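You operate a simulated robot arm through the tools that you are given. There is no shell and no other tool. Be economical: measure what you need, move in short steps, check, and stop when the job is done.

You are at the controls of a simulated two-armed robot. One attempt, no reset.

JOB
Test-run the wheel, cure its shake with one weight in pocket 56, and run it again.
Fine: 5 g for each 2 mm/s of shake; power off while the guard is open; switch off after.

Only the result counts: the job must be done as asked and must still hold three seconds after the hand-in. Knocking over, shifting, dropping, spilling or breaking anything else fails it.

ROBOT AND FRAMES
Two 7-joint arms with fingered hands on one trunk, on a base that drives. Base frame: it is fixed to the floor where the robot stands at the start and does not move with it; the origin is under the middle of the robot, x ahead of it, y to its left, z up; the surface under the hand at the start is at about z = 0.886. Units: m, rad, N and s.
The left shoulder is at the start at [0.07, 0.172, 1.302], the right one opposite. Places, roughly: belt [1, -0.75, 1]; black button [0.9, 0, 0.9]; left knob [1, 0.8, 0.8]; orange lever [0.9, 0, 1]; puller knob [1.3, -0.1, 1.1]; pulley [1.25, 1, 1]; right knob [0.9, 0.4, 0.8]; selector knob [1, 0.1, 1]; wheel guard [0.9, -0.3, 1]. Payload 5 kg a hand.
The TCP of each hand is the grasp point between the finger pads, 0.043 m short of the fingertips. In the tool frame z runs along the fingers and y along their closing line. The gripper opens to 0.144 m. The gripper's body begins 0.05 m behind the TCP. The gripper is a hand of 5 fingers: y runs from the thumb to the fingers, the wrist lies at [-0.021, -0.124, -0.221] in the tool frame, and closing takes about 1.5 s.
Orientation is told as [roll, pitch, yaw] about the base's x, y, z axes, in that order, counted from this pose: with the fingers straight down and the wrist toward the robot, the tool's x, y and z point along [0, 1, 0], [1, 0, 0] and [0, 0, -1] of the base frame.

CONTROLS
- The arms move only by the tool step_arm. It takes "left_steps", "right_steps" or both (then of equal length, played together; a hand with none holds still); each is a list of rows, each a list of 6 numbers: the shift along the tool's x, y, z in m, then the turn, a rotation vector about the tool's x, y, z in rad. In form: [[dx, dy, dz, ax, ay, az], ...]. A call has 1 to 12 rows; each row shifts and turns the commanded pose from where the row before left it, along the tool's axes as they then stand. "left_jaw" and "right_jaw" are, for a hand that has rows, the opening, from 0 (shut) to 1 (fully open), set as the call begins (left out, the last holds). A row lasts 0.2 s, in which the tool goes at most 0.05 m and 0.15 rad; a call with a longer step from one row to the next is refused whole, and so is a gripper value outside its range. A pose out of reach is approached as far as the arm can. The call stops where the force on the tool passes 90 N (or 10 N more than at its start, if that is more) or the arm is blocked; 0.2 s more then pass. The fingers move at their own pace (about 0.045 m/s each) and stop on an object; they squeeze with about 23 N. The grip force told is the motor's: it shows also when the fingers shut on nothing. Time passes only in rows, and 0.2 s behind the last, so rows that do not move let the fingers close. It gives the time, the measured TCP pose, the force on the tool (base axes), the opening and the grip force at its end, in the units of the frame above (readings bear some noise), with the torque about the TCP (base axes, N m) and any sound that the robot's microphone picked up.
- Cameras (640 x 400 px; columns grow to the right, rows downward): "scene" is now at [0.1401, -0.0242, 1.5471]; the picture's right is [-0.25, -0.97, 0.00], its down [-0.46, 0.12, -0.88] and it looks along [0.85, -0.22, -0.47] (base axes); focal length 272 px, centre (320, 200). "left" rides on the left gripper at [-0.086, -0.109, -0.167] in its tool frame; the picture's right is [-0.80, -0.28, 0.53], its down [0.54, -0.73, 0.42] and it looks along [0.27, 0.63, 0.73] (tool axes); focal length 275 px, centre (320, 200). "right" rides on the right gripper at [0.086, -0.108, -0.168] in its tool frame; the picture's right is [-0.80, 0.28, -0.53], its down [-0.54, -0.73, 0.42] and it looks along [-0.27, 0.63, 0.73] (tool axes); focal length 275 px, centre (320, 200). There is no depth. A picture from a camera that has moved, and an enlarged one, comes with that camera's place and axes in the base frame and with its lens.
- grab_frame(camera): a new picture of that camera. No time passes.
- lift_body(by): slides the trunk up (or, below 0, down) by that many m; the arms and the scene camera ride with it, the base frame stays. It gives what a move gives, with no picture.
- steer(legs): drives the robot by 1 to 6 legs, each [ahead, left, turn to the left] in m, m and rad, along the robot's own axes; the way and the turn of a leg run together, so that a leg with both is an arc; at most 1.5 m and 3.142 rad a leg. The arms and the cameras ride along, it lands a little off, and it stops where it bumps. It gives what a move gives.
- set_fingers(index, middle, ring, little, thumb_bend, thumb_turn, hand): sets how far each is bent, from 0 (flat) to 1 (curled in); at 0.3 the hand is open as for a grip, at 0.7 the pads meet at the TCP. One left out holds its place. A second passes; each finger stops where it meets its share of the squeeze, and holds until it gets a number again. A gripper value or a shape takes the hand back. It gives what a move gives, with no picture; readings hold the bend of each and the force on index, middle, ring, little, thumb and palm. thumb_turn goes from beside the hand (0) to across from the fingers (1), as for a grip.
- preshape(shape, hand): the hand has 5 fingers and takes this shape, open, in about a second: jaw (thumb against the fingers, like two jaws); tri (thumb and two fingers); tip (a fingertip pinch); poke (one finger out to press); point (the index stretched); flat (the hand flat); cup (the hand cupped); fist (a fist). The gripper value then closes the fingers along that shape, each until it touches; the sizes above hold for jaw. It gives what a move gives, with no picture.
- head_to(pan, tilt): turns the head with the scene camera to pan (to the left, within 1.501 rad either way) and tilt (down, from -0.506 to 1.204), counted from straight ahead of the robot. It gives what a move gives.
- inspect(camera, box): a new picture of the part [left, top, right, bottom] of that camera's present view, enlarged. No time passes.
- hand_in(): hands the job in; it is judged then, once.

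Go step by step. Nothing tells you exact positions but the pictures and the camera data: compare them with the known pose of the tool, close in by small moves and look again before you grip or let go. The budget is 120 turns and 92 pictures, counting those below and the enlarged ones. Unless the task says otherwise, let go and move clear before handing in, and close with one line.

The tools are called after ">>>" as name(argument=value, ...) on one line, values as JSON. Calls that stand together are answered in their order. step_arm: Moves the arms, as the interface text tells. Its arguments: {"type":"object","properties":{"left_steps":{"type":"array"},"left_jaw":{"type":"number"},"right_steps":{"type":"array"},"right_jaw":{"type":"number"}},"required":[]} The other tools are called the same way: lift_body (by) slides the trunk up or down; preshape (shape, hand) gives the hand a shape; set_fingers (index, middle, ring, little, thumb_bend, thumb_turn, hand) moves the fingers one by one; steer (legs) drives the base; head_to (pan, tilt) turns the head that bears the scene camera; grab_frame (camera) takes a picture; inspect (camera, box) takes an enlarged picture of a part of a camera's view; hand_in () hands the job in.

At the start:

```text
t: 0.0
left_position: [0.7188, 0.1408, 1.3244]
left_tool_rot: [0.0, 0.002, 0.0]
left_ft_force: [-0.6, 0.6, -1.1]
left_moment: [-0.03, 0.01, -0.01]
left_finger_gap: 0.1435
left_grip_force: 0.1
left_shape: jaw
left_bend: [0.3, 0.3, 0.3, 0.3, 0.3, 0.98]
left_finger forces: [0.0, 0.0, 0.1, 0.1, 0.1, 0.0]
right_position: [0.6608, -0.5078, 1.3368]
right_tool_rot: [0.0, 0.002, 0.001]
right_ft_force: [0.9, -1.5, -1.0]
right_moment: [-0.01, 0.01, 0.0]
right_finger_gap: 0.1434
right_grip_force: 0.1
right_shape: jaw
right_bend: [0.3, 0.3, 0.3, 0.3, 0.3, 0.98]
right_finger forces: [0.0, 0.1, 0.0, 0.0, 0.0, 0.0]
trunk travel left (down, up): [-0.4, 0.54]
robot x, y, heading: [0.0015, -0.0009, 0.004]
head pan, tilt: [-0.257, 0.492]
```

scene: 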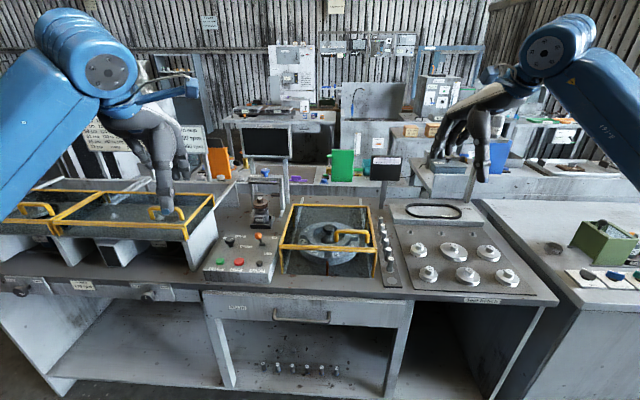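
right: 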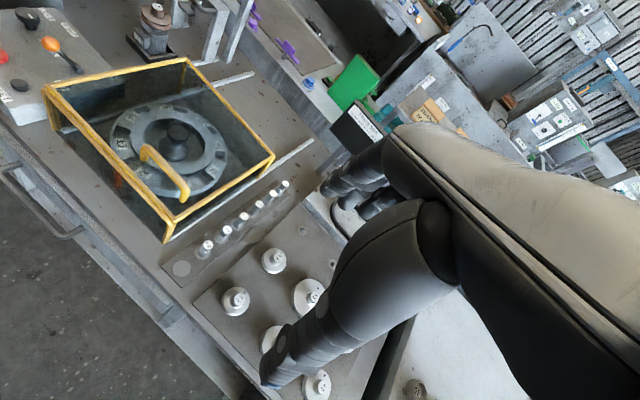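
left: 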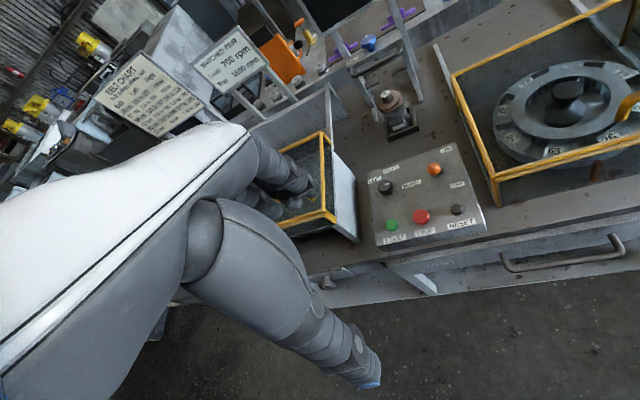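

I see the control panel (green, red and black buttons, selector, orange lever), the wheel under its yellow guard, and a row of weights to its right. I'll look closer at each before moving.

>>> inspect(camera="scene", box=[190, 170, 410, 300])

>>> inspect(camera="left", box=[350, 130, 510, 250])

>>> inspect(camera="right", box=[40, 50, 300, 290])

>>> inspect(camera="scene", box=[260, 10, 460, 190])

```text
2.91 times, centred on (300, 235) of scene
camera zoom: at [0.1401, -0.0242, 1.5471], right [-0.25, -0.97, 0.0], down [-0.46, 0.12, -0.88], along [0.85, -0.22, -0.47], focal length 790 px, centre (378, 98)
```

zoom: 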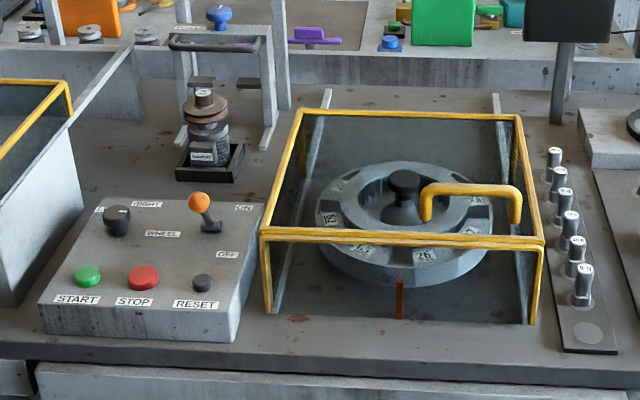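

```text
3.33 times, centred on (430, 190) of left
camera zoom: at [0.6087, 0.0546, 1.492], right [-0.28, -0.8, -0.53], down [-0.73, 0.54, -0.42], along [0.63, 0.27, -0.73], focal length 918 px, centre (-47, 233)
```

zoom: 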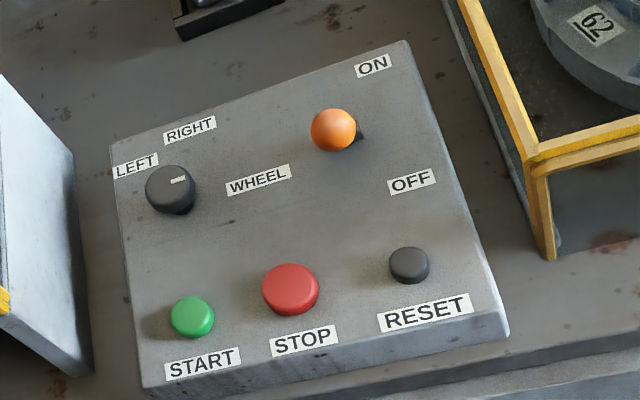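

```text
1.67 times, centred on (170, 170) of right
camera zoom: at [0.553, -0.4214, 1.5061], right [0.28, -0.8, 0.53], down [-0.73, -0.54, -0.42], along [0.63, -0.27, -0.73], focal length 459 px, centre (570, 250)
```

zoom: 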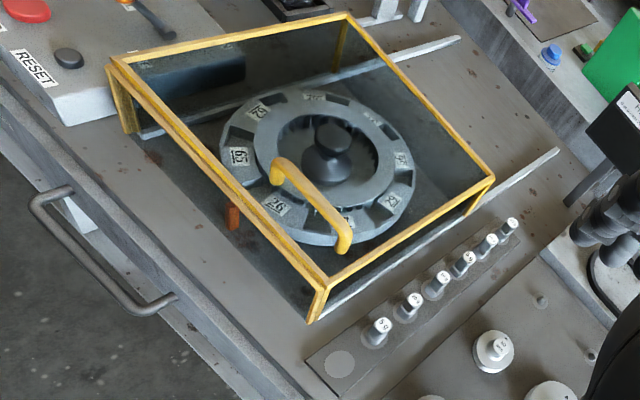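

```text
2.22 times, centred on (360, 100) of scene
camera zoom: at [0.1401, -0.0242, 1.5471], right [-0.25, -0.97, 0.0], down [-0.46, 0.12, -0.88], along [0.85, -0.22, -0.47], focal length 603 px, centre (231, 422)
```

zoom: 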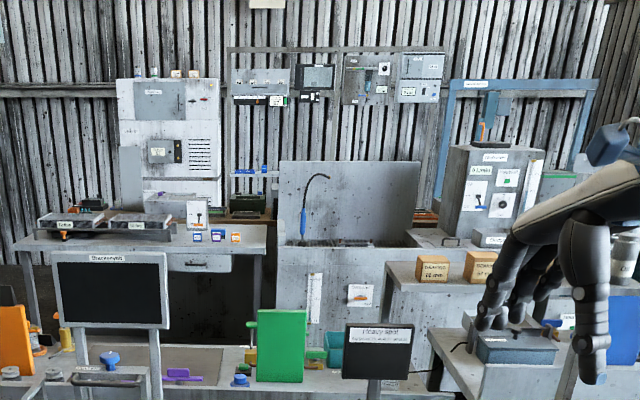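

The guard seems to run on rails to the rear; there are displays behind. I'll read the displays and look at the weights and the wheel.

>>> inspect(camera="scene", box=[325, 130, 425, 200])

>>> inspect(camera="scene", box=[270, 85, 330, 125])

>>> inspect(camera="scene", box=[200, 195, 290, 285])

>>> inspect(camera="right", box=[170, 150, 310, 290])

>>> inspect(camera="right", box=[90, 90, 250, 220])

```text
5.71 times, centred on (375, 165) of scene
camera zoom: at [0.1401, -0.0242, 1.5471], right [-0.25, -0.97, 0.0], down [-0.46, 0.12, -0.88], along [0.85, -0.22, -0.47], focal length 1552 px, centre (6, 400)
```

zoom: 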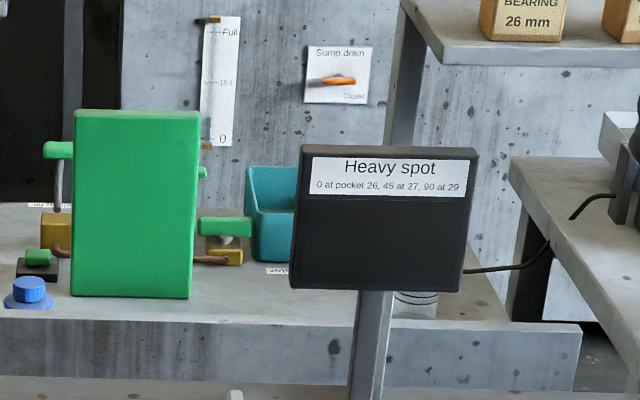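

```text
10.00 times, centred on (300, 105) of scene
camera zoom: at [0.1401, -0.0242, 1.5471], right [-0.25, -0.97, 0.0], down [-0.46, 0.12, -0.88], along [0.85, -0.22, -0.47], focal length 2715 px, centre (520, 1150)
```

zoom: 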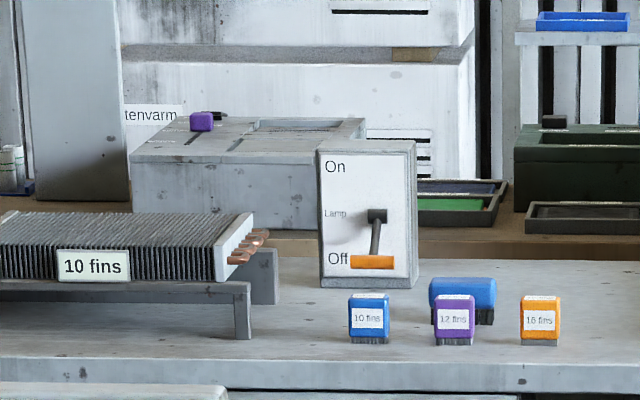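

```text
4.44 times, centred on (245, 240) of scene
camera zoom: at [0.1401, -0.0242, 1.5471], right [-0.25, -0.97, 0.0], down [-0.46, 0.12, -0.88], along [0.85, -0.22, -0.47], focal length 1207 px, centre (653, 22)
```

zoom: 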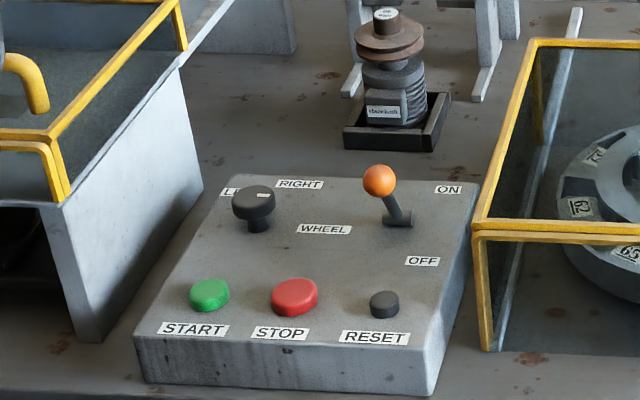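

```text
2.86 times, centred on (240, 220) of right
camera zoom: at [0.553, -0.4214, 1.5061], right [0.28, -0.8, 0.53], down [-0.73, -0.54, -0.42], along [0.63, -0.27, -0.73], focal length 786 px, centre (549, 143)
```

zoom: 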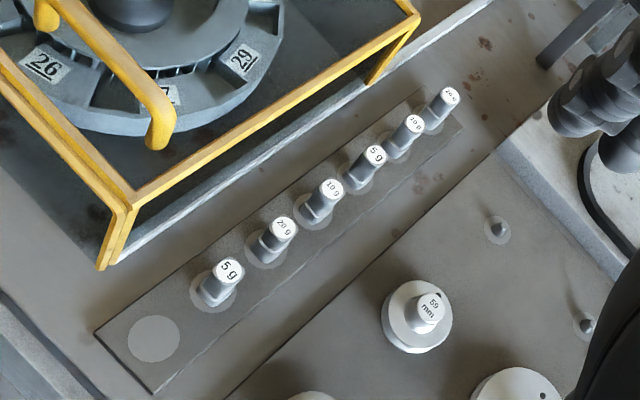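

```text
3.08 times, centred on (170, 155) of right
camera zoom: at [0.553, -0.4214, 1.5061], right [0.28, -0.8, 0.53], down [-0.73, -0.54, -0.42], along [0.63, -0.27, -0.73], focal length 847 px, centre (782, 338)
```

zoom: 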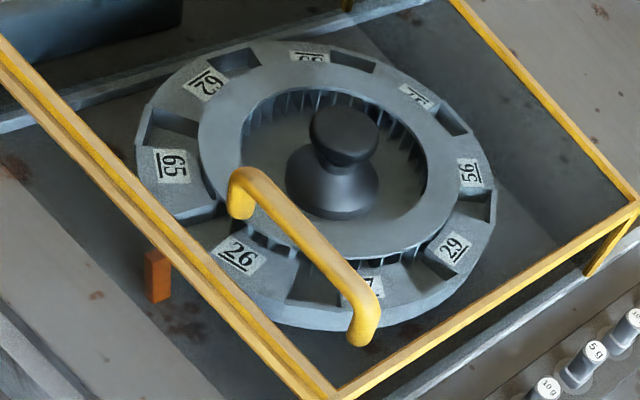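

>>> inspect(camera="left", box=[365, 150, 445, 200])

>>> inspect(camera="scene", box=[240, 145, 300, 215])

```text
8.00 times, centred on (405, 175) of left
camera zoom: at [0.6087, 0.0546, 1.492], right [-0.28, -0.8, -0.53], down [-0.73, 0.54, -0.42], along [0.63, 0.27, -0.73], focal length 2202 px, centre (-360, 400)
```

zoom: 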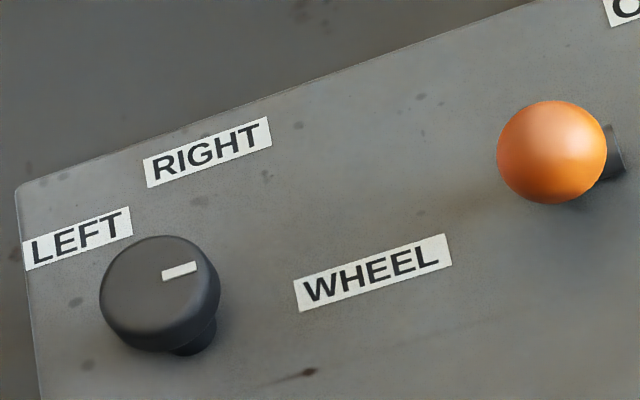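

```text
5.71 times, centred on (270, 180) of scene
camera zoom: at [0.1401, -0.0242, 1.5471], right [-0.25, -0.97, 0.0], down [-0.46, 0.12, -0.88], along [0.85, -0.22, -0.47], focal length 1552 px, centre (606, 314)
```

zoom: 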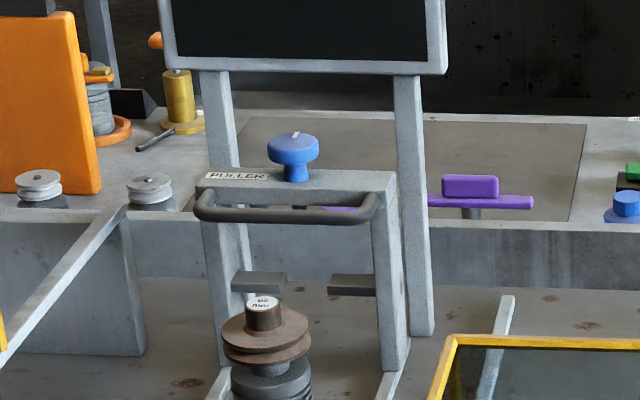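

The lever leans toward OFF and the selector points to WHEEL. The bench is turned about -0.33 rad to me, so I'll square up to it and go a little closer.

>>> steer(legs=[[0, 0, -0.32], [0.12, 0, 0]])

>>> head_to(pan=0.0, tilt=0.6)

>>> preshape(hand="left", shape="poke")

>>> grab_frame(camera="scene")

>>> grab_frame(camera="left")

```text
t: 2.3
left_position: [0.837, -0.1324, 1.326]
left_tool_rot: [0.0, 0.001, -0.321]
left_ft_force: [-0.9, 0.1, -0.7]
left_moment: [-0.02, -0.03, -0.04]
left_finger_gap: 0.1437
left_grip_force: 0.1
left_shape: jaw
left_bend: [0.3, 0.3, 0.3, 0.3, 0.3, 0.98]
left_finger forces: [0.1, 0.0, 0.0, 0.0, 0.1, 0.0]
right_position: [0.5771, -0.727, 1.3385]
right_tool_rot: [0.001, 0.001, -0.324]
right_ft_force: [0.0, 0.1, -0.2]
right_moment: [0.03, 0.02, 0.01]
right_finger_gap: 0.1434
right_grip_force: 0.1
right_shape: jaw
right_bend: [0.3, 0.3, 0.3, 0.3, 0.3, 0.98]
right_finger forces: [0.1, 0.0, 0.0, 0.0, 0.1, 0.1]
trunk travel left (down, up): [-0.4, 0.54]
robot x, y, heading: [0.1111, -0.0407, -0.323]
head pan, tilt: [-0.257, 0.492]
```

```text
t: 3.0
left_position: [0.839, -0.1322, 1.3251]
left_tool_rot: [-0.001, 0.002, -0.321]
left_ft_force: [0.1, 0.1, -0.8]
left_moment: [0.05, 0.05, 0.01]
left_finger_gap: 0.1435
left_grip_force: 0.0
left_shape: jaw
left_bend: [0.3, 0.3, 0.3, 0.3, 0.3, 0.98]
left_finger forces: [0.0, 0.1, 0.0, 0.0, 0.0, 0.0]
right_position: [0.5791, -0.7276, 1.3376]
right_tool_rot: [0.0, 0.004, -0.324]
right_ft_force: [0.3, 0.1, -0.6]
right_moment: [0.04, 0.09, 0.01]
right_finger_gap: 0.1437
right_grip_force: 0.1
right_shape: jaw
right_bend: [0.3, 0.3, 0.3, 0.3, 0.3, 0.98]
right_finger forces: [0.0, 0.0, 0.0, 0.1, 0.1, 0.0]
trunk travel left (down, up): [-0.4, 0.54]
robot x, y, heading: [0.1138, -0.0357, -0.321]
head pan, tilt: [0.0, 0.6]
```

```text
t: 3.9
left_position: [0.8371, -0.1322, 1.3251]
left_tool_rot: [0.0, 0.0, -0.32]
left_ft_force: [-0.3, -0.8, -0.1]
left_moment: [-0.05, 0.01, 0.02]
left_finger_gap: 0.0004
left_grip_force: 0.0
left_shape: poke
left_bend: [0.7, 0.7, 0.99, 0.99, 1.0, 1.0]
left_finger forces: [0.1, 0.0, 0.1, 0.0, 0.1, 0.0]
right_position: [0.5777, -0.7271, 1.3379]
right_tool_rot: [-0.001, -0.002, -0.322]
right_ft_force: [0.0, 0.5, 0.0]
right_moment: [-0.01, 0.01, 0.05]
right_finger_gap: 0.1438
right_grip_force: 0.1
right_shape: jaw
right_bend: [0.3, 0.3, 0.3, 0.3, 0.3, 0.98]
right_finger forces: [0.1, 0.1, 0.0, 0.0, 0.0, 0.0]
trunk travel left (down, up): [-0.4, 0.54]
robot x, y, heading: [0.1134, -0.0399, -0.321]
head pan, tilt: [0.0, 0.6]
```

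```text
77 pictures are left
camera scene: at [0.2457, -0.0825, 1.5373], right [-0.32, -0.95, 0.0], down [-0.54, 0.18, -0.82], along [0.78, -0.26, -0.57], focal length 272 px, centre (320, 200)
```

scene: 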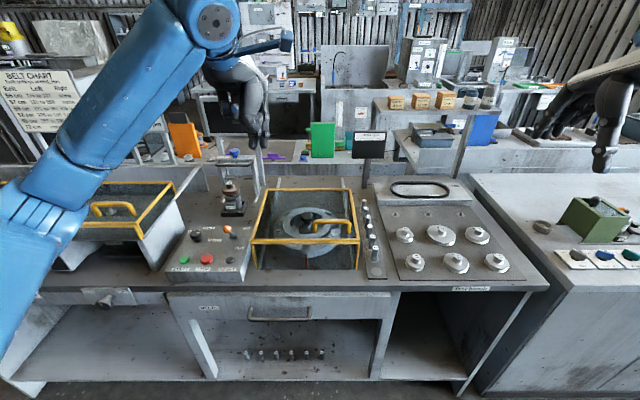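

```text
76 pictures are left
camera left: at [0.707, -0.1786, 1.4922], right [-0.52, -0.67, -0.53], down [-0.52, 0.74, -0.42], along [0.68, 0.06, -0.73], focal length 275 px, centre (320, 200)
```

left: 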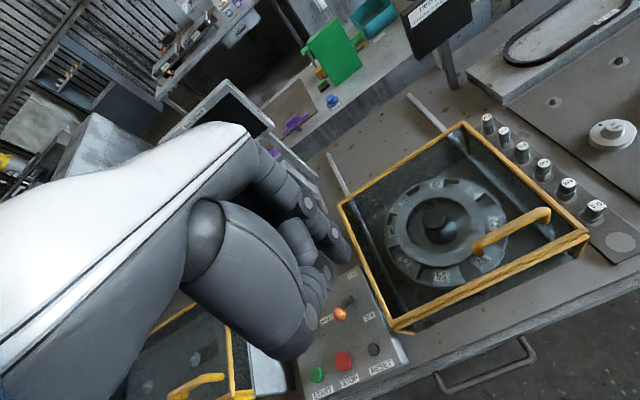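

The START button is near [0.915, 0.123, 0.932] and the lever ball near [0.935, -0.011, 0.997]. I'll bring the left poking finger above and just in front of the lever ball.

>>> step_arm(left_steps=[[0.049, 0, 0, 0, 0, 0], [0.049, 0, 0, 0, 0, 0], [0.048, 0.005, 0, 0, 0, 0], [0, 0.01, 0.045, 0, 0, 0], [0, 0, 0.049, 0, 0, 0], [0, 0, 0.049, 0, 0, 0], [0, 0, 0.049, 0, 0, 0], [0, 0, 0.03, 0, 0, 0], [0, 0, 0, 0, 0, 0]])

>>> grab_frame(camera="left")

>>> inspect(camera="scene", box=[150, 170, 310, 290])

```text
t: 5.9
left_position: [0.8985, 0.0033, 1.1039]
left_tool_rot: [0.0, 0.001, -0.321]
left_ft_force: [-0.3, 0.3, 0.4]
left_moment: [0.03, 0.0, -0.03]
left_finger_gap: 0.0001
left_grip_force: 0.1
left_shape: poke
left_bend: [0.7, 0.7, 0.99, 0.99, 1.0, 1.0]
left_finger forces: [0.0, 0.1, 0.0, 0.0, 0.1, 0.0]
right_position: [0.5775, -0.7277, 1.3384]
right_tool_rot: [0.0, 0.001, -0.324]
right_ft_force: [0.4, -0.4, -0.1]
right_moment: [-0.02, -0.03, 0.0]
right_finger_gap: 0.1436
right_grip_force: 0.0
right_shape: jaw
right_bend: [0.3, 0.3, 0.3, 0.3, 0.3, 0.98]
right_finger forces: [0.1, 0.1, 0.0, 0.1, 0.1, 0.1]
trunk travel left (down, up): [-0.4, 0.54]
robot x, y, heading: [0.1136, -0.0376, -0.32]
head pan, tilt: [0.0, 0.6]
```

```text
75 pictures are left
camera left: at [0.7682, -0.0439, 1.2708], right [-0.52, -0.67, -0.53], down [-0.52, 0.74, -0.42], along [0.68, 0.06, -0.73], focal length 275 px, centre (320, 200)
```

left: 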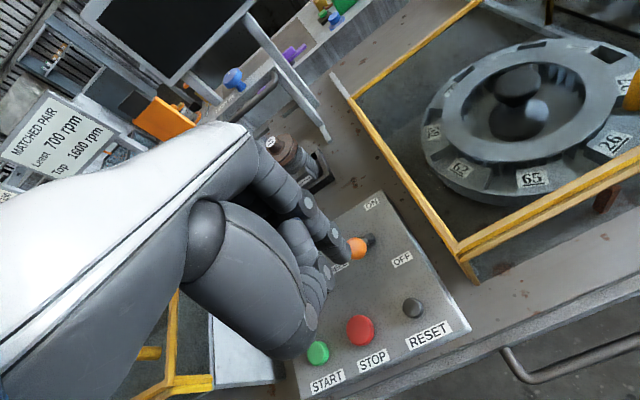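

```text
3.33 times, centred on (230, 230) of scene
camera zoom: at [0.2456, -0.0827, 1.5373], right [-0.32, -0.95, 0.0], down [-0.54, 0.18, -0.82], along [0.78, -0.26, -0.57], focal length 905 px, centre (620, 100)
```

zoom: 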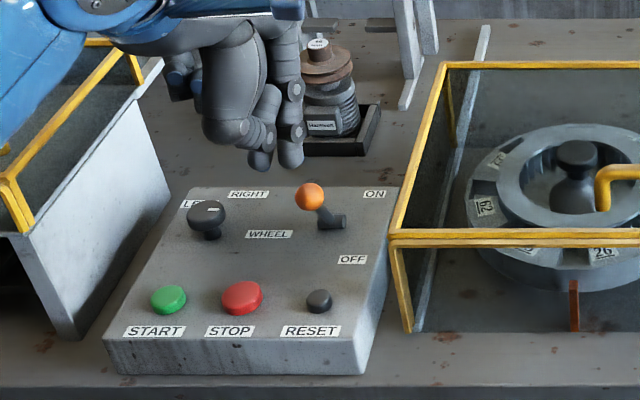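

The two poking fingers straddle the TCP and the ball lies 0.04 m ahead. I'll lower behind the ball and push the lever forward to ON.

>>> step_arm(left_steps=[[0, 0, 0.045, 0, 0, 0], [-0.003, 0, 0.041, 0, 0, 0], [0, 0.02, 0, 0, 0, 0], [0, 0.02, 0, 0, 0, 0], [0, 0.02, 0, 0, 0, 0], [0, 0.02, 0, 0, 0, 0], [0, 0, 0, 0, 0, 0]])

>>> inspect(camera="scene", box=[150, 170, 310, 290])

```text
t: 7.5
left_position: [0.9719, -0.0232, 1.0174]
left_tool_rot: [0.0, -0.002, -0.319]
left_ft_force: [-6.0, 11.3, 4.8]
left_moment: [0.18, -0.07, 0.22]
left_finger_gap: 0.0001
left_grip_force: 0.0
left_shape: poke
left_bend: [0.7, 0.7, 0.99, 0.99, 1.0, 1.0]
left_finger forces: [1.1, 13.1, 0.0, 0.0, 0.0, 0.0]
right_position: [0.5763, -0.7259, 1.3389]
right_tool_rot: [0.001, -0.002, -0.321]
right_ft_force: [0.1, -0.7, 0.2]
right_moment: [0.02, -0.03, -0.01]
right_finger_gap: 0.1436
right_grip_force: 0.0
right_shape: jaw
right_bend: [0.3, 0.3, 0.3, 0.3, 0.3, 0.98]
right_finger forces: [0.0, 0.0, 0.1, 0.0, 0.1, 0.0]
trunk travel left (down, up): [-0.4, 0.54]
robot x, y, heading: [0.1112, -0.0399, -0.32]
head pan, tilt: [0.0, 0.6]
```

```text
3.33 times, centred on (230, 230) of scene
camera zoom: at [0.2437, -0.0808, 1.5376], right [-0.32, -0.95, 0.0], down [-0.54, 0.18, -0.83], along [0.78, -0.26, -0.56], focal length 905 px, centre (620, 100)
```

zoom: 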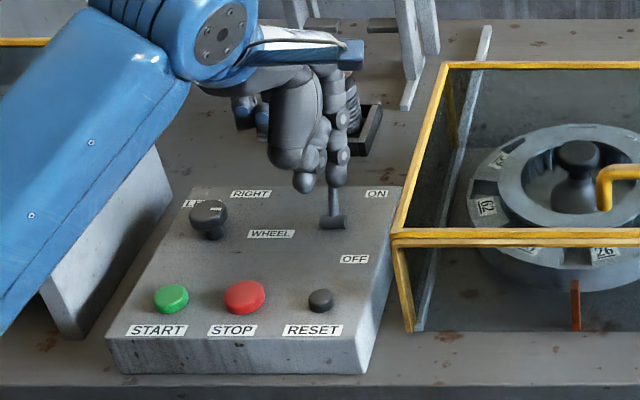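

>>> step_arm(left_steps=[[0, 0.015, 0, 0, 0, 0], [0, 0.015, 0, 0, 0, 0], [0, 0, 0, 0, 0, 0]])

>>> inspect(camera="scene", box=[150, 170, 310, 290])

```text
t: 8.3
left_position: [0.9932, -0.0357, 1.0249]
left_tool_rot: [0.0, -0.007, -0.321]
left_ft_force: [-55.0, 21.2, 27.2]
left_moment: [0.5, 1.13, 0.06]
left_finger_gap: 0.0
left_grip_force: 0.1
left_shape: poke
left_bend: [0.7, 0.7, 0.99, 0.99, 1.0, 1.0]
left_finger forces: [51.6, 31.2, 0.1, 0.1, 0.1, 0.0]
right_position: [0.5692, -0.7244, 1.3428]
right_tool_rot: [0.001, -0.007, -0.321]
right_ft_force: [-0.5, 0.2, 0.5]
right_moment: [0.02, -0.01, 0.01]
right_finger_gap: 0.1437
right_grip_force: 0.1
right_shape: jaw
right_bend: [0.3, 0.3, 0.3, 0.3, 0.3, 0.98]
right_finger forces: [0.1, 0.0, 0.0, 0.0, 0.0, 0.0]
trunk travel left (down, up): [-0.4, 0.54]
robot x, y, heading: [0.1132, -0.0359, -0.32]
head pan, tilt: [0.0, 0.6]
```

```text
3.33 times, centred on (230, 230) of scene
camera zoom: at [0.2351, -0.0798, 1.5385], right [-0.32, -0.95, 0.0], down [-0.53, 0.18, -0.83], along [0.79, -0.26, -0.56], focal length 905 px, centre (620, 100)
```

zoom: 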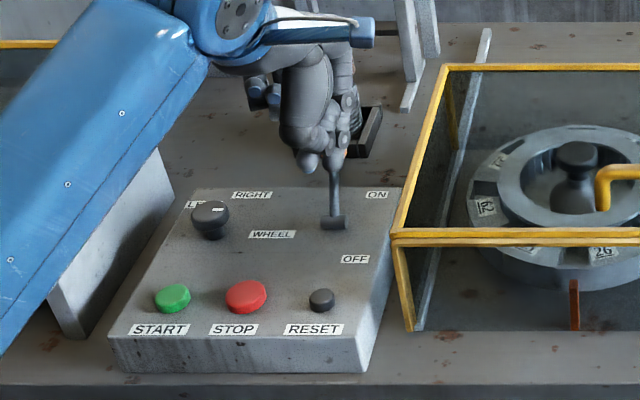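

The force jumped to ~60 N, so the lever is against its end stop. I'll back off, rise and check that it stays.

>>> step_arm(left_steps=[[0, -0.03, 0, 0, 0, 0], [0, -0.035, 0, 0, 0, 0], [0, -0.03, 0, 0, 0, 0], [0, 0, -0.04, 0, 0, 0], [0.04, 0, -0.03, 0, 0, 0], [0.04, 0, 0, 0, 0, 0], [0, 0, 0, 0, 0, 0]])

>>> inspect(camera="scene", box=[150, 170, 310, 290])

```text
t: 9.9
left_position: [0.9378, 0.0679, 1.0841]
left_tool_rot: [0.002, 0.001, -0.324]
left_ft_force: [0.7, 0.3, -1.0]
left_moment: [0.04, 0.02, 0.03]
left_finger_gap: 0.0
left_grip_force: 0.0
left_shape: poke
left_bend: [0.7, 0.7, 0.99, 0.99, 1.0, 1.0]
left_finger forces: [0.0, 0.1, 0.0, 0.0, 0.0, 0.0]
right_position: [0.5782, -0.7289, 1.3369]
right_tool_rot: [0.001, 0.002, -0.323]
right_ft_force: [0.3, -0.2, -0.9]
right_moment: [0.08, 0.01, 0.01]
right_finger_gap: 0.1438
right_grip_force: 0.1
right_shape: jaw
right_bend: [0.3, 0.3, 0.3, 0.3, 0.3, 0.98]
right_finger forces: [0.0, 0.1, 0.1, 0.1, 0.1, 0.1]
trunk travel left (down, up): [-0.4, 0.54]
robot x, y, heading: [0.1094, -0.0384, -0.326]
head pan, tilt: [0.0, 0.6]
```

```text
3.33 times, centred on (230, 230) of scene
camera zoom: at [0.2463, -0.0847, 1.5371], right [-0.32, -0.95, 0.0], down [-0.54, 0.18, -0.82], along [0.78, -0.26, -0.57], focal length 905 px, centre (620, 100)
```

zoom: 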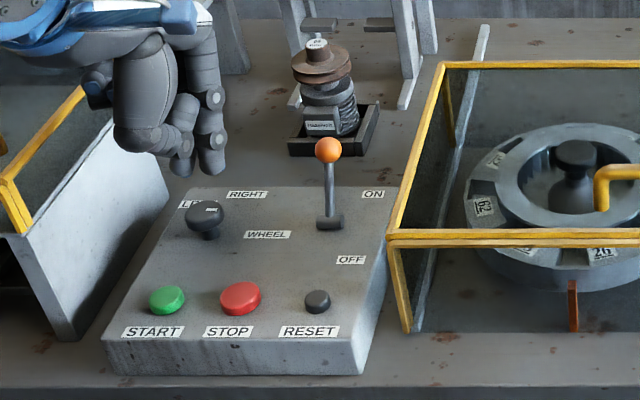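

Lever is ON. Next, press START with the left fingers.

>>> step_arm(left_steps=[[0.045, -0.038, 0, 0, 0, 0], [0, 0, 0.045, 0, 0, 0], [0, 0, 0.045, 0, 0, 0], [0, 0, 0, 0, 0, 0]])

>>> inspect(camera="left", box=[220, 140, 460, 390])

>>> inspect(camera="scene", box=[150, 170, 310, 290])

```text
refused: row 1 steps farther than a row can; nothing moved
```

```text
1.60 times, centred on (340, 265) of left
camera zoom: at [0.8065, 0.0216, 1.2521], right [-0.52, -0.66, -0.53], down [-0.52, 0.74, -0.42], along [0.68, 0.06, -0.73], focal length 440 px, centre (288, 96)
```

zoom: 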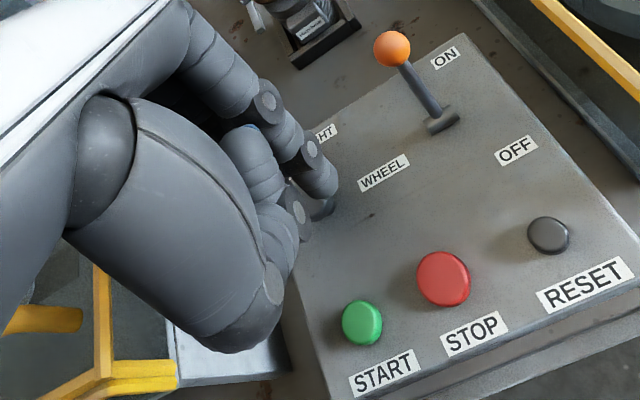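

```text
3.33 times, centred on (230, 230) of scene
camera zoom: at [0.2463, -0.0847, 1.5371], right [-0.32, -0.95, 0.0], down [-0.54, 0.18, -0.82], along [0.78, -0.26, -0.57], focal length 905 px, centre (620, 100)
```

zoom: 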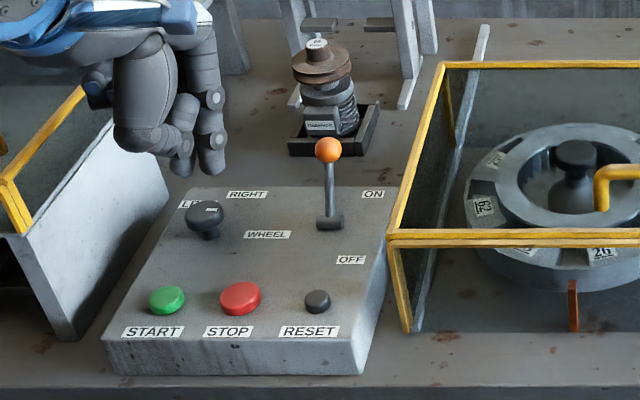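

>>> step_arm(left_steps=[[0.045, 0, 0, 0, 0, 0], [0, -0.038, 0, 0, 0, 0], [0, 0, 0.045, 0, 0, 0], [0, 0, 0.04, 0, 0, 0], [0, 0, 0, 0, 0, 0]])

>>> inspect(camera="left", box=[220, 140, 460, 390])

>>> inspect(camera="scene", box=[150, 170, 310, 290])

```text
t: 11.1
left_position: [0.9122, 0.1251, 1.0023]
left_tool_rot: [0.0, 0.001, -0.32]
left_ft_force: [-0.2, -0.3, 0.3]
left_moment: [0.0, 0.02, 0.02]
left_finger_gap: 0.0
left_grip_force: 0.1
left_shape: poke
left_bend: [0.7, 0.7, 0.99, 0.99, 1.0, 1.0]
left_finger forces: [0.0, 0.0, 0.1, 0.0, 0.1, 0.1]
right_position: [0.5778, -0.7291, 1.3381]
right_tool_rot: [0.0, 0.002, -0.324]
right_ft_force: [-0.7, -0.7, 0.4]
right_moment: [0.01, 0.0, 0.0]
right_finger_gap: 0.1437
right_grip_force: 0.0
right_shape: jaw
right_bend: [0.3, 0.3, 0.3, 0.3, 0.3, 0.98]
right_finger forces: [0.0, 0.0, 0.1, 0.0, 0.0, 0.0]
trunk travel left (down, up): [-0.4, 0.54]
robot x, y, heading: [0.1146, -0.0387, -0.318]
head pan, tilt: [0.0, 0.6]
```

```text
1.60 times, centred on (340, 265) of left
camera zoom: at [0.7811, 0.0775, 1.1693], right [-0.52, -0.67, -0.53], down [-0.52, 0.74, -0.42], along [0.68, 0.06, -0.73], focal length 440 px, centre (288, 96)
```

zoom: 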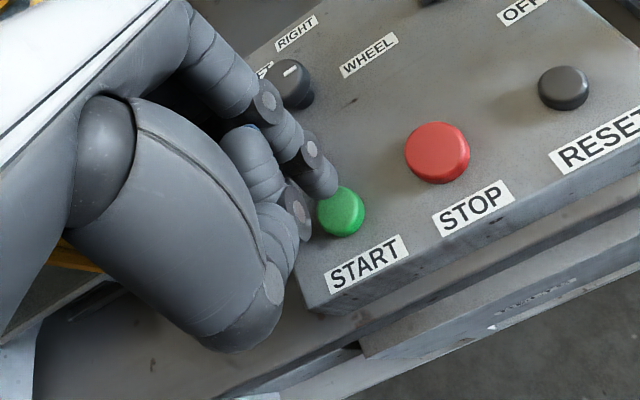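

```text
3.33 times, centred on (230, 230) of scene
camera zoom: at [0.2449, -0.0832, 1.5374], right [-0.32, -0.95, 0.0], down [-0.54, 0.18, -0.83], along [0.78, -0.26, -0.56], focal length 905 px, centre (620, 100)
```

zoom: 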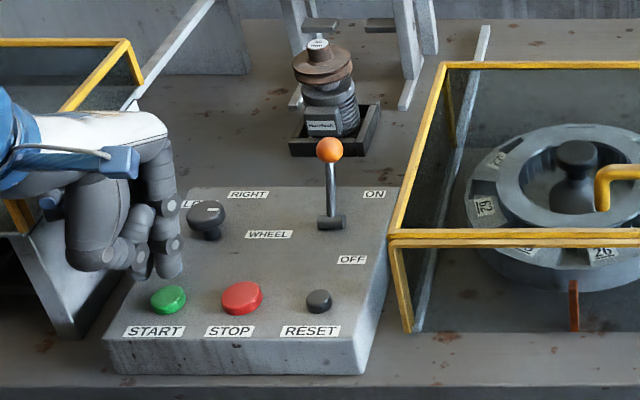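

Aligned with START; pressing down in small steps.

>>> step_arm(left_steps=[[0, 0, 0.015, 0, 0, 0], [0, 0, 0.01, 0, 0, 0], [0, 0, 0.007, 0, 0, 0], [0, 0, 0.006, 0, 0, 0]])

>>> inspect(camera="scene", box=[200, 90, 440, 290])

```text
t: 12.1
left_position: [0.9139, 0.1249, 0.973]
left_tool_rot: [0.002, -0.014, -0.32]
left_ft_force: [8.9, 2.1, 45.9]
left_moment: [0.28, -0.47, -0.12]
left_finger_gap: 0.0
left_grip_force: 0.0
left_shape: poke
left_bend: [0.7, 0.7, 0.99, 0.99, 1.0, 1.0]
left_finger forces: [22.2, 24.9, 0.1, 0.1, 0.0, 0.0]
right_position: [0.5744, -0.729, 1.3398]
right_tool_rot: [0.002, -0.003, -0.323]
right_ft_force: [0.0, -0.6, 0.0]
right_moment: [0.01, 0.01, -0.03]
right_finger_gap: 0.1437
right_grip_force: 0.0
right_shape: jaw
right_bend: [0.3, 0.3, 0.3, 0.3, 0.3, 0.98]
right_finger forces: [0.1, 0.1, 0.1, 0.1, 0.0, 0.0]
trunk travel left (down, up): [-0.4, 0.54]
robot x, y, heading: [0.1145, -0.0408, -0.317]
head pan, tilt: [0.0, 0.6]
heard: click
```

```text
2.00 times, centred on (320, 190) of scene
camera zoom: at [0.2408, -0.0834, 1.5385], right [-0.32, -0.95, 0.0], down [-0.53, 0.18, -0.83], along [0.78, -0.26, -0.56], focal length 543 px, centre (320, 220)
```

zoom: 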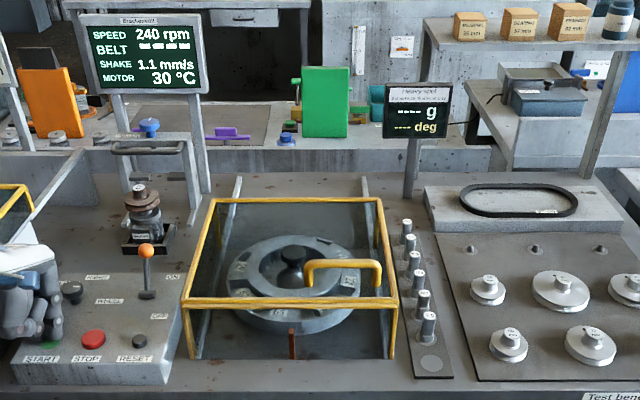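

Clicked and running: the display shows 240 rpm, with shake at 1.1 mm/s and rising. I'll release the button and wait for the speed to settle.

>>> step_arm(left_steps=[[0, 0, -0.03, 0, 0, 0], [0, 0, -0.03, 0, 0, 0], [0, 0, 0, 0, 0, 0], [0, 0, 0, 0, 0, 0], [0, 0, 0, 0, 0, 0], [0, 0, 0, 0, 0, 0], [0, 0, 0, 0, 0, 0], [0, 0, 0, 0, 0, 0], [0, 0, 0, 0, 0, 0], [0, 0, 0, 0, 0, 0]])

>>> inspect(camera="scene", box=[200, 90, 440, 290])

```text
t: 14.3
left_position: [0.9119, 0.1254, 1.0227]
left_tool_rot: [0.0, -0.001, -0.321]
left_ft_force: [0.3, 0.0, 0.3]
left_moment: [0.03, 0.01, 0.0]
left_finger_gap: 0.0
left_grip_force: 0.1
left_shape: poke
left_bend: [0.7, 0.7, 0.99, 0.99, 1.0, 1.0]
left_finger forces: [0.0, 0.0, 0.1, 0.0, 0.1, 0.0]
right_position: [0.5784, -0.7284, 1.3391]
right_tool_rot: [0.0, 0.0, -0.321]
right_ft_force: [0.6, 0.4, -0.9]
right_moment: [-0.02, 0.0, -0.02]
right_finger_gap: 0.1438
right_grip_force: 0.1
right_shape: jaw
right_bend: [0.3, 0.3, 0.3, 0.3, 0.3, 0.98]
right_finger forces: [0.0, 0.1, 0.0, 0.1, 0.1, 0.0]
trunk travel left (down, up): [-0.4, 0.54]
robot x, y, heading: [0.1101, -0.0389, -0.322]
head pan, tilt: [0.0, 0.6]
```

```text
2.00 times, centred on (320, 190) of scene
camera zoom: at [0.2457, -0.0825, 1.5373], right [-0.32, -0.95, 0.0], down [-0.54, 0.18, -0.82], along [0.78, -0.26, -0.57], focal length 543 px, centre (320, 220)
```

zoom: 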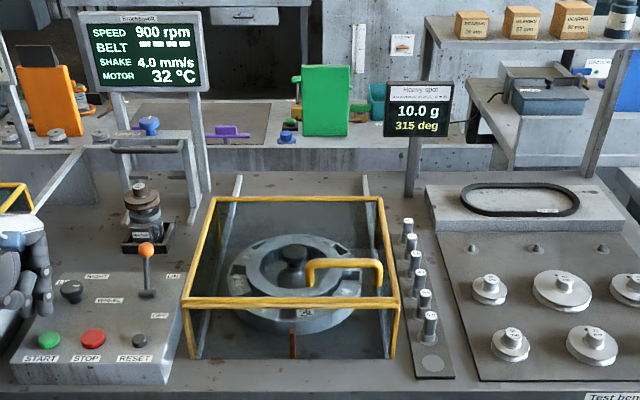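

Steady at 900 rpm, 4.0 mm/s shake, which calls for a 10 g weight. The display confirms it: 10.0 g heavy at 315°, opposite pocket 56. Now STOP.

>>> step_arm(left_steps=[[-0.035, 0, 0, 0, 0, 0], [-0.032, 0.002, 0, 0, 0, 0], [0, 0, 0.03, 0, 0, 0], [0, 0, 0.01, 0, 0, 0], [0, 0, 0.007, 0, 0, 0], [0, 0, 0.006, 0, 0, 0]])

>>> inspect(camera="scene", box=[200, 90, 440, 290])

```text
t: 15.7
left_position: [0.8956, 0.0605, 0.9752]
left_tool_rot: [0.0, -0.008, -0.321]
left_ft_force: [1.2, 0.7, 21.4]
left_moment: [0.04, -0.15, -0.05]
left_finger_gap: 0.0
left_grip_force: 0.1
left_shape: poke
left_bend: [0.7, 0.7, 0.99, 0.99, 1.0, 1.0]
left_finger forces: [8.1, 13.4, 0.0, 0.0, 0.0, 0.1]
right_position: [0.5748, -0.7278, 1.3395]
right_tool_rot: [0.001, -0.001, -0.324]
right_ft_force: [-0.4, -0.1, 0.1]
right_moment: [0.03, -0.02, 0.02]
right_finger_gap: 0.1439
right_grip_force: 0.1
right_shape: jaw
right_bend: [0.3, 0.3, 0.3, 0.3, 0.3, 0.98]
right_finger forces: [0.0, 0.0, 0.0, 0.1, 0.0, 0.0]
trunk travel left (down, up): [-0.4, 0.54]
robot x, y, heading: [0.1129, -0.0399, -0.32]
head pan, tilt: [0.0, 0.6]
heard: click
```

```text
2.00 times, centred on (320, 190) of scene
camera zoom: at [0.2429, -0.0826, 1.538], right [-0.32, -0.95, 0.0], down [-0.53, 0.18, -0.83], along [0.78, -0.26, -0.56], focal length 543 px, centre (320, 220)
```

zoom: 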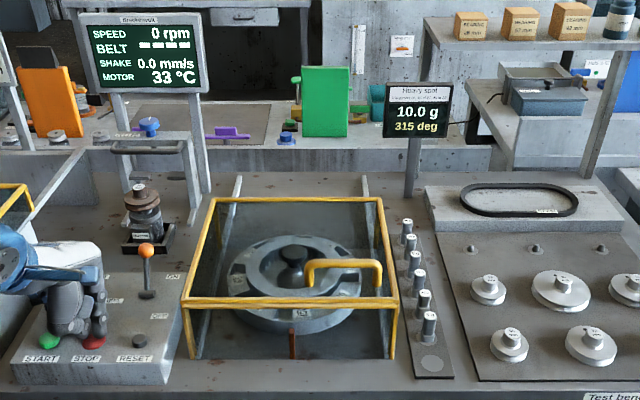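

The wheel has stopped. Next comes power off: I'll rise, open the thumb, and bring the fingers behind the lever ball.

>>> step_arm(left_steps=[[0, 0, -0.045, 0, 0, 0], [0, 0, -0.045, 0, 0, 0], [0, 0, -0.04, 0, 0, 0]])

>>> set_fingers(hand="left", thumb_bend=0.3)

>>> step_arm(left_steps=[[0, 0.045, 0, 0, 0, 0], [-0.028, 0.04, 0, 0, 0, 0], [-0.028, 0.04, 0, 0, 0, 0], [0, 0.038, 0, 0, 0, 0], [0, 0, 0, 0, 0, 0]])

>>> inspect(camera="scene", box=[150, 150, 310, 270])

>>> inspect(camera="left", box=[220, 140, 460, 390])

```text
t: 16.5
left_position: [0.8954, 0.0602, 1.1005]
left_tool_rot: [0.0, 0.004, -0.321]
left_ft_force: [-0.6, -0.4, 0.1]
left_moment: [0.02, -0.01, 0.0]
left_finger_gap: 0.0
left_grip_force: 0.1
left_shape: poke
left_bend: [0.7, 0.7, 0.99, 0.99, 1.0, 1.0]
left_finger forces: [0.0, 0.0, 0.1, 0.1, 0.0, 0.1]
right_position: [0.5781, -0.7273, 1.3374]
right_tool_rot: [0.0, 0.0, -0.324]
right_ft_force: [0.3, 0.6, -1.1]
right_moment: [0.04, 0.02, 0.02]
right_finger_gap: 0.1436
right_grip_force: 0.1
right_shape: jaw
right_bend: [0.3, 0.3, 0.3, 0.3, 0.3, 0.98]
right_finger forces: [0.0, 0.0, 0.0, 0.0, 0.0, 0.0]
trunk travel left (down, up): [-0.4, 0.54]
robot x, y, heading: [0.1134, -0.0368, -0.321]
head pan, tilt: [0.0, 0.6]
```

```text
t: 17.5
left_position: [0.8939, 0.0606, 1.1015]
left_tool_rot: [-0.001, 0.001, -0.32]
left_ft_force: [0.0, 0.0, 0.0]
left_moment: [0.02, 0.0, -0.03]
left_finger_gap: 0.0697
left_grip_force: 0.1
left_shape: fingers
left_bend: [0.7, 0.7, 0.99, 0.99, 0.3, 1.0]
left_finger forces: [0.1, 0.1, 0.0, 0.0, 0.1, 0.0]
right_position: [0.5791, -0.7285, 1.3385]
right_tool_rot: [-0.002, 0.0, -0.324]
right_ft_force: [-1.3, 0.2, -0.1]
right_moment: [-0.01, 0.0, 0.01]
right_finger_gap: 0.1436
right_grip_force: 0.0
right_shape: jaw
right_bend: [0.3, 0.3, 0.3, 0.3, 0.3, 0.98]
right_finger forces: [0.0, 0.0, 0.0, 0.0, 0.1, 0.0]
trunk travel left (down, up): [-0.4, 0.54]
robot x, y, heading: [0.1124, -0.0361, -0.325]
head pan, tilt: [0.0, 0.6]
```

```text
t: 18.7
left_position: [1.0349, -0.0446, 1.0993]
left_tool_rot: [0.0, 0.001, -0.321]
left_ft_force: [-1.2, 0.8, 0.7]
left_moment: [-0.03, -0.04, 0.0]
left_finger_gap: 0.07
left_grip_force: 0.0
left_shape: fingers
left_bend: [0.7, 0.7, 0.99, 0.99, 0.3, 1.0]
left_finger forces: [0.1, 0.0, 0.0, 0.0, 0.1, 0.0]
right_position: [0.5777, -0.7281, 1.3387]
right_tool_rot: [0.0, -0.001, -0.323]
right_ft_force: [-0.7, 0.3, 0.7]
right_moment: [-0.02, -0.03, -0.02]
right_finger_gap: 0.1437
right_grip_force: 0.1
right_shape: jaw
right_bend: [0.3, 0.3, 0.3, 0.3, 0.3, 0.98]
right_finger forces: [0.0, 0.0, 0.0, 0.1, 0.0, 0.1]
trunk travel left (down, up): [-0.4, 0.54]
robot x, y, heading: [0.1145, -0.037, -0.321]
head pan, tilt: [0.0, 0.6]
```

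```text
3.33 times, centred on (230, 210) of scene
camera zoom: at [0.245, -0.082, 1.5374], right [-0.32, -0.95, 0.0], down [-0.54, 0.18, -0.83], along [0.78, -0.26, -0.56], focal length 905 px, centre (620, 167)
```

zoom: 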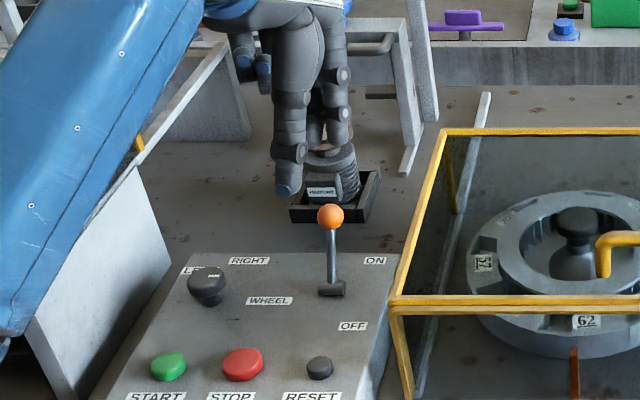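

```text
1.60 times, centred on (340, 265) of left
camera zoom: at [0.9035, -0.0903, 1.267], right [-0.52, -0.67, -0.53], down [-0.52, 0.74, -0.42], along [0.68, 0.06, -0.73], focal length 440 px, centre (288, 96)
```

zoom: 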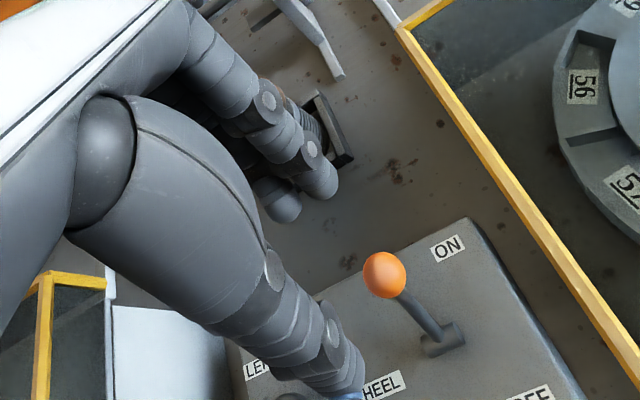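

>>> step_arm(left_steps=[[0, 0, 0.04, 0, 0, 0], [0, 0, 0.038, 0, 0, 0], [0, -0.02, 0, 0, 0, 0], [0, -0.02, 0, 0, 0, 0], [0, -0.02, 0, 0, 0, 0], [0, -0.02, 0, 0, 0, 0], [0, -0.015, 0, 0, 0, 0], [0, -0.01, 0, 0, 0, 0], [0, -0.01, 0, 0, 0, 0]])

>>> inspect(camera="scene", box=[150, 150, 310, 270])

```text
t: 20.7
left_position: [0.9251, -0.008, 1.0222]
left_tool_rot: [-0.001, -0.001, -0.32]
left_ft_force: [25.9, -6.6, 5.2]
left_moment: [-0.27, -0.81, 0.16]
left_finger_gap: 0.0865
left_grip_force: 12.3
left_shape: fingers
left_bend: [0.7, 0.7, 0.99, 0.99, 0.3, 1.0]
left_finger forces: [14.7, 9.6, 0.0, 0.0, 0.0, 0.0]
right_position: [0.5809, -0.7298, 1.3374]
right_tool_rot: [0.0, 0.0, -0.323]
right_ft_force: [-0.2, 0.4, 0.5]
right_moment: [0.01, -0.03, -0.04]
right_finger_gap: 0.1436
right_grip_force: 0.0
right_shape: jaw
right_bend: [0.3, 0.3, 0.3, 0.3, 0.3, 0.98]
right_finger forces: [0.0, 0.0, 0.0, 0.1, 0.1, 0.1]
trunk travel left (down, up): [-0.4, 0.54]
robot x, y, heading: [0.1083, -0.0419, -0.324]
head pan, tilt: [0.0, 0.6]
```

```text
3.33 times, centred on (230, 210) of scene
camera zoom: at [0.2491, -0.0834, 1.5371], right [-0.32, -0.95, 0.0], down [-0.54, 0.18, -0.82], along [0.78, -0.26, -0.57], focal length 905 px, centre (620, 167)
```

zoom: 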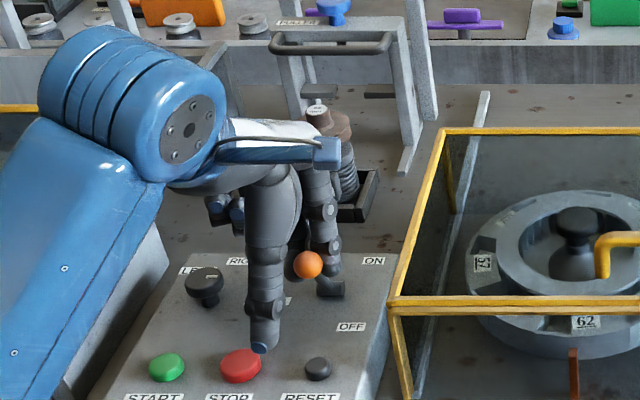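

>>> step_arm(left_steps=[[0, 0.02, 0, 0, 0, 0], [0, 0.005, -0.045, 0, 0, 0], [0, 0, -0.045, 0, 0, 0], [0, 0, -0.045, 0, 0, 0], [0.045, 0, -0.01, 0, 0, 0], [0.045, -0.01, 0, 0, 0, 0], [0.045, -0.01, 0, 0, 0, 0], [0.045, -0.01, 0, 0, 0, 0]])

>>> inspect(camera="scene", box=[180, 80, 420, 300])

>>> inspect(camera="scene", box=[250, 180, 380, 280])

```text
t: 22.5
left_position: [0.9738, 0.1677, 1.1666]
left_tool_rot: [-0.001, -0.001, -0.322]
left_ft_force: [-0.4, -0.1, -0.2]
left_moment: [-0.03, 0.03, -0.04]
left_finger_gap: 0.0697
left_grip_force: 0.0
left_shape: fingers
left_bend: [0.7, 0.7, 0.99, 0.99, 0.3, 1.0]
left_finger forces: [0.0, 0.1, 0.0, 0.1, 0.0, 0.0]
right_position: [0.577, -0.7248, 1.3399]
right_tool_rot: [-0.001, -0.002, -0.324]
right_ft_force: [-0.4, 0.3, 0.6]
right_moment: [-0.04, -0.02, -0.01]
right_finger_gap: 0.1439
right_grip_force: 0.1
right_shape: jaw
right_bend: [0.3, 0.3, 0.3, 0.3, 0.3, 0.98]
right_finger forces: [0.0, 0.1, 0.0, 0.1, 0.0, 0.0]
trunk travel left (down, up): [-0.4, 0.54]
robot x, y, heading: [0.1089, -0.0389, -0.326]
head pan, tilt: [0.0, 0.6]
```

```text
1.82 times, centred on (300, 190) of scene
camera zoom: at [0.2454, -0.0796, 1.5374], right [-0.32, -0.95, 0.0], down [-0.54, 0.18, -0.83], along [0.78, -0.26, -0.56], focal length 494 px, centre (356, 218)
```

zoom: 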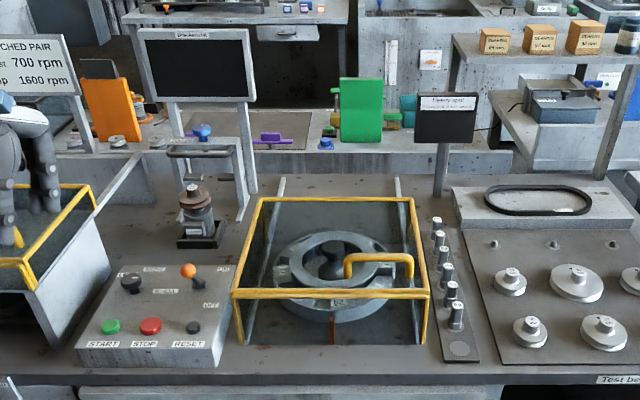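

```text
4.00 times, centred on (315, 230) of scene
camera zoom: at [0.2454, -0.0796, 1.5374], right [-0.32, -0.95, 0.0], down [-0.54, 0.18, -0.83], along [0.78, -0.26, -0.56], focal length 1086 px, centre (340, 80)
```

zoom: 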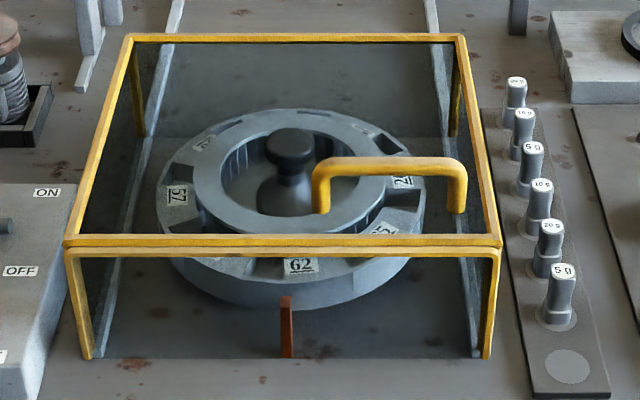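

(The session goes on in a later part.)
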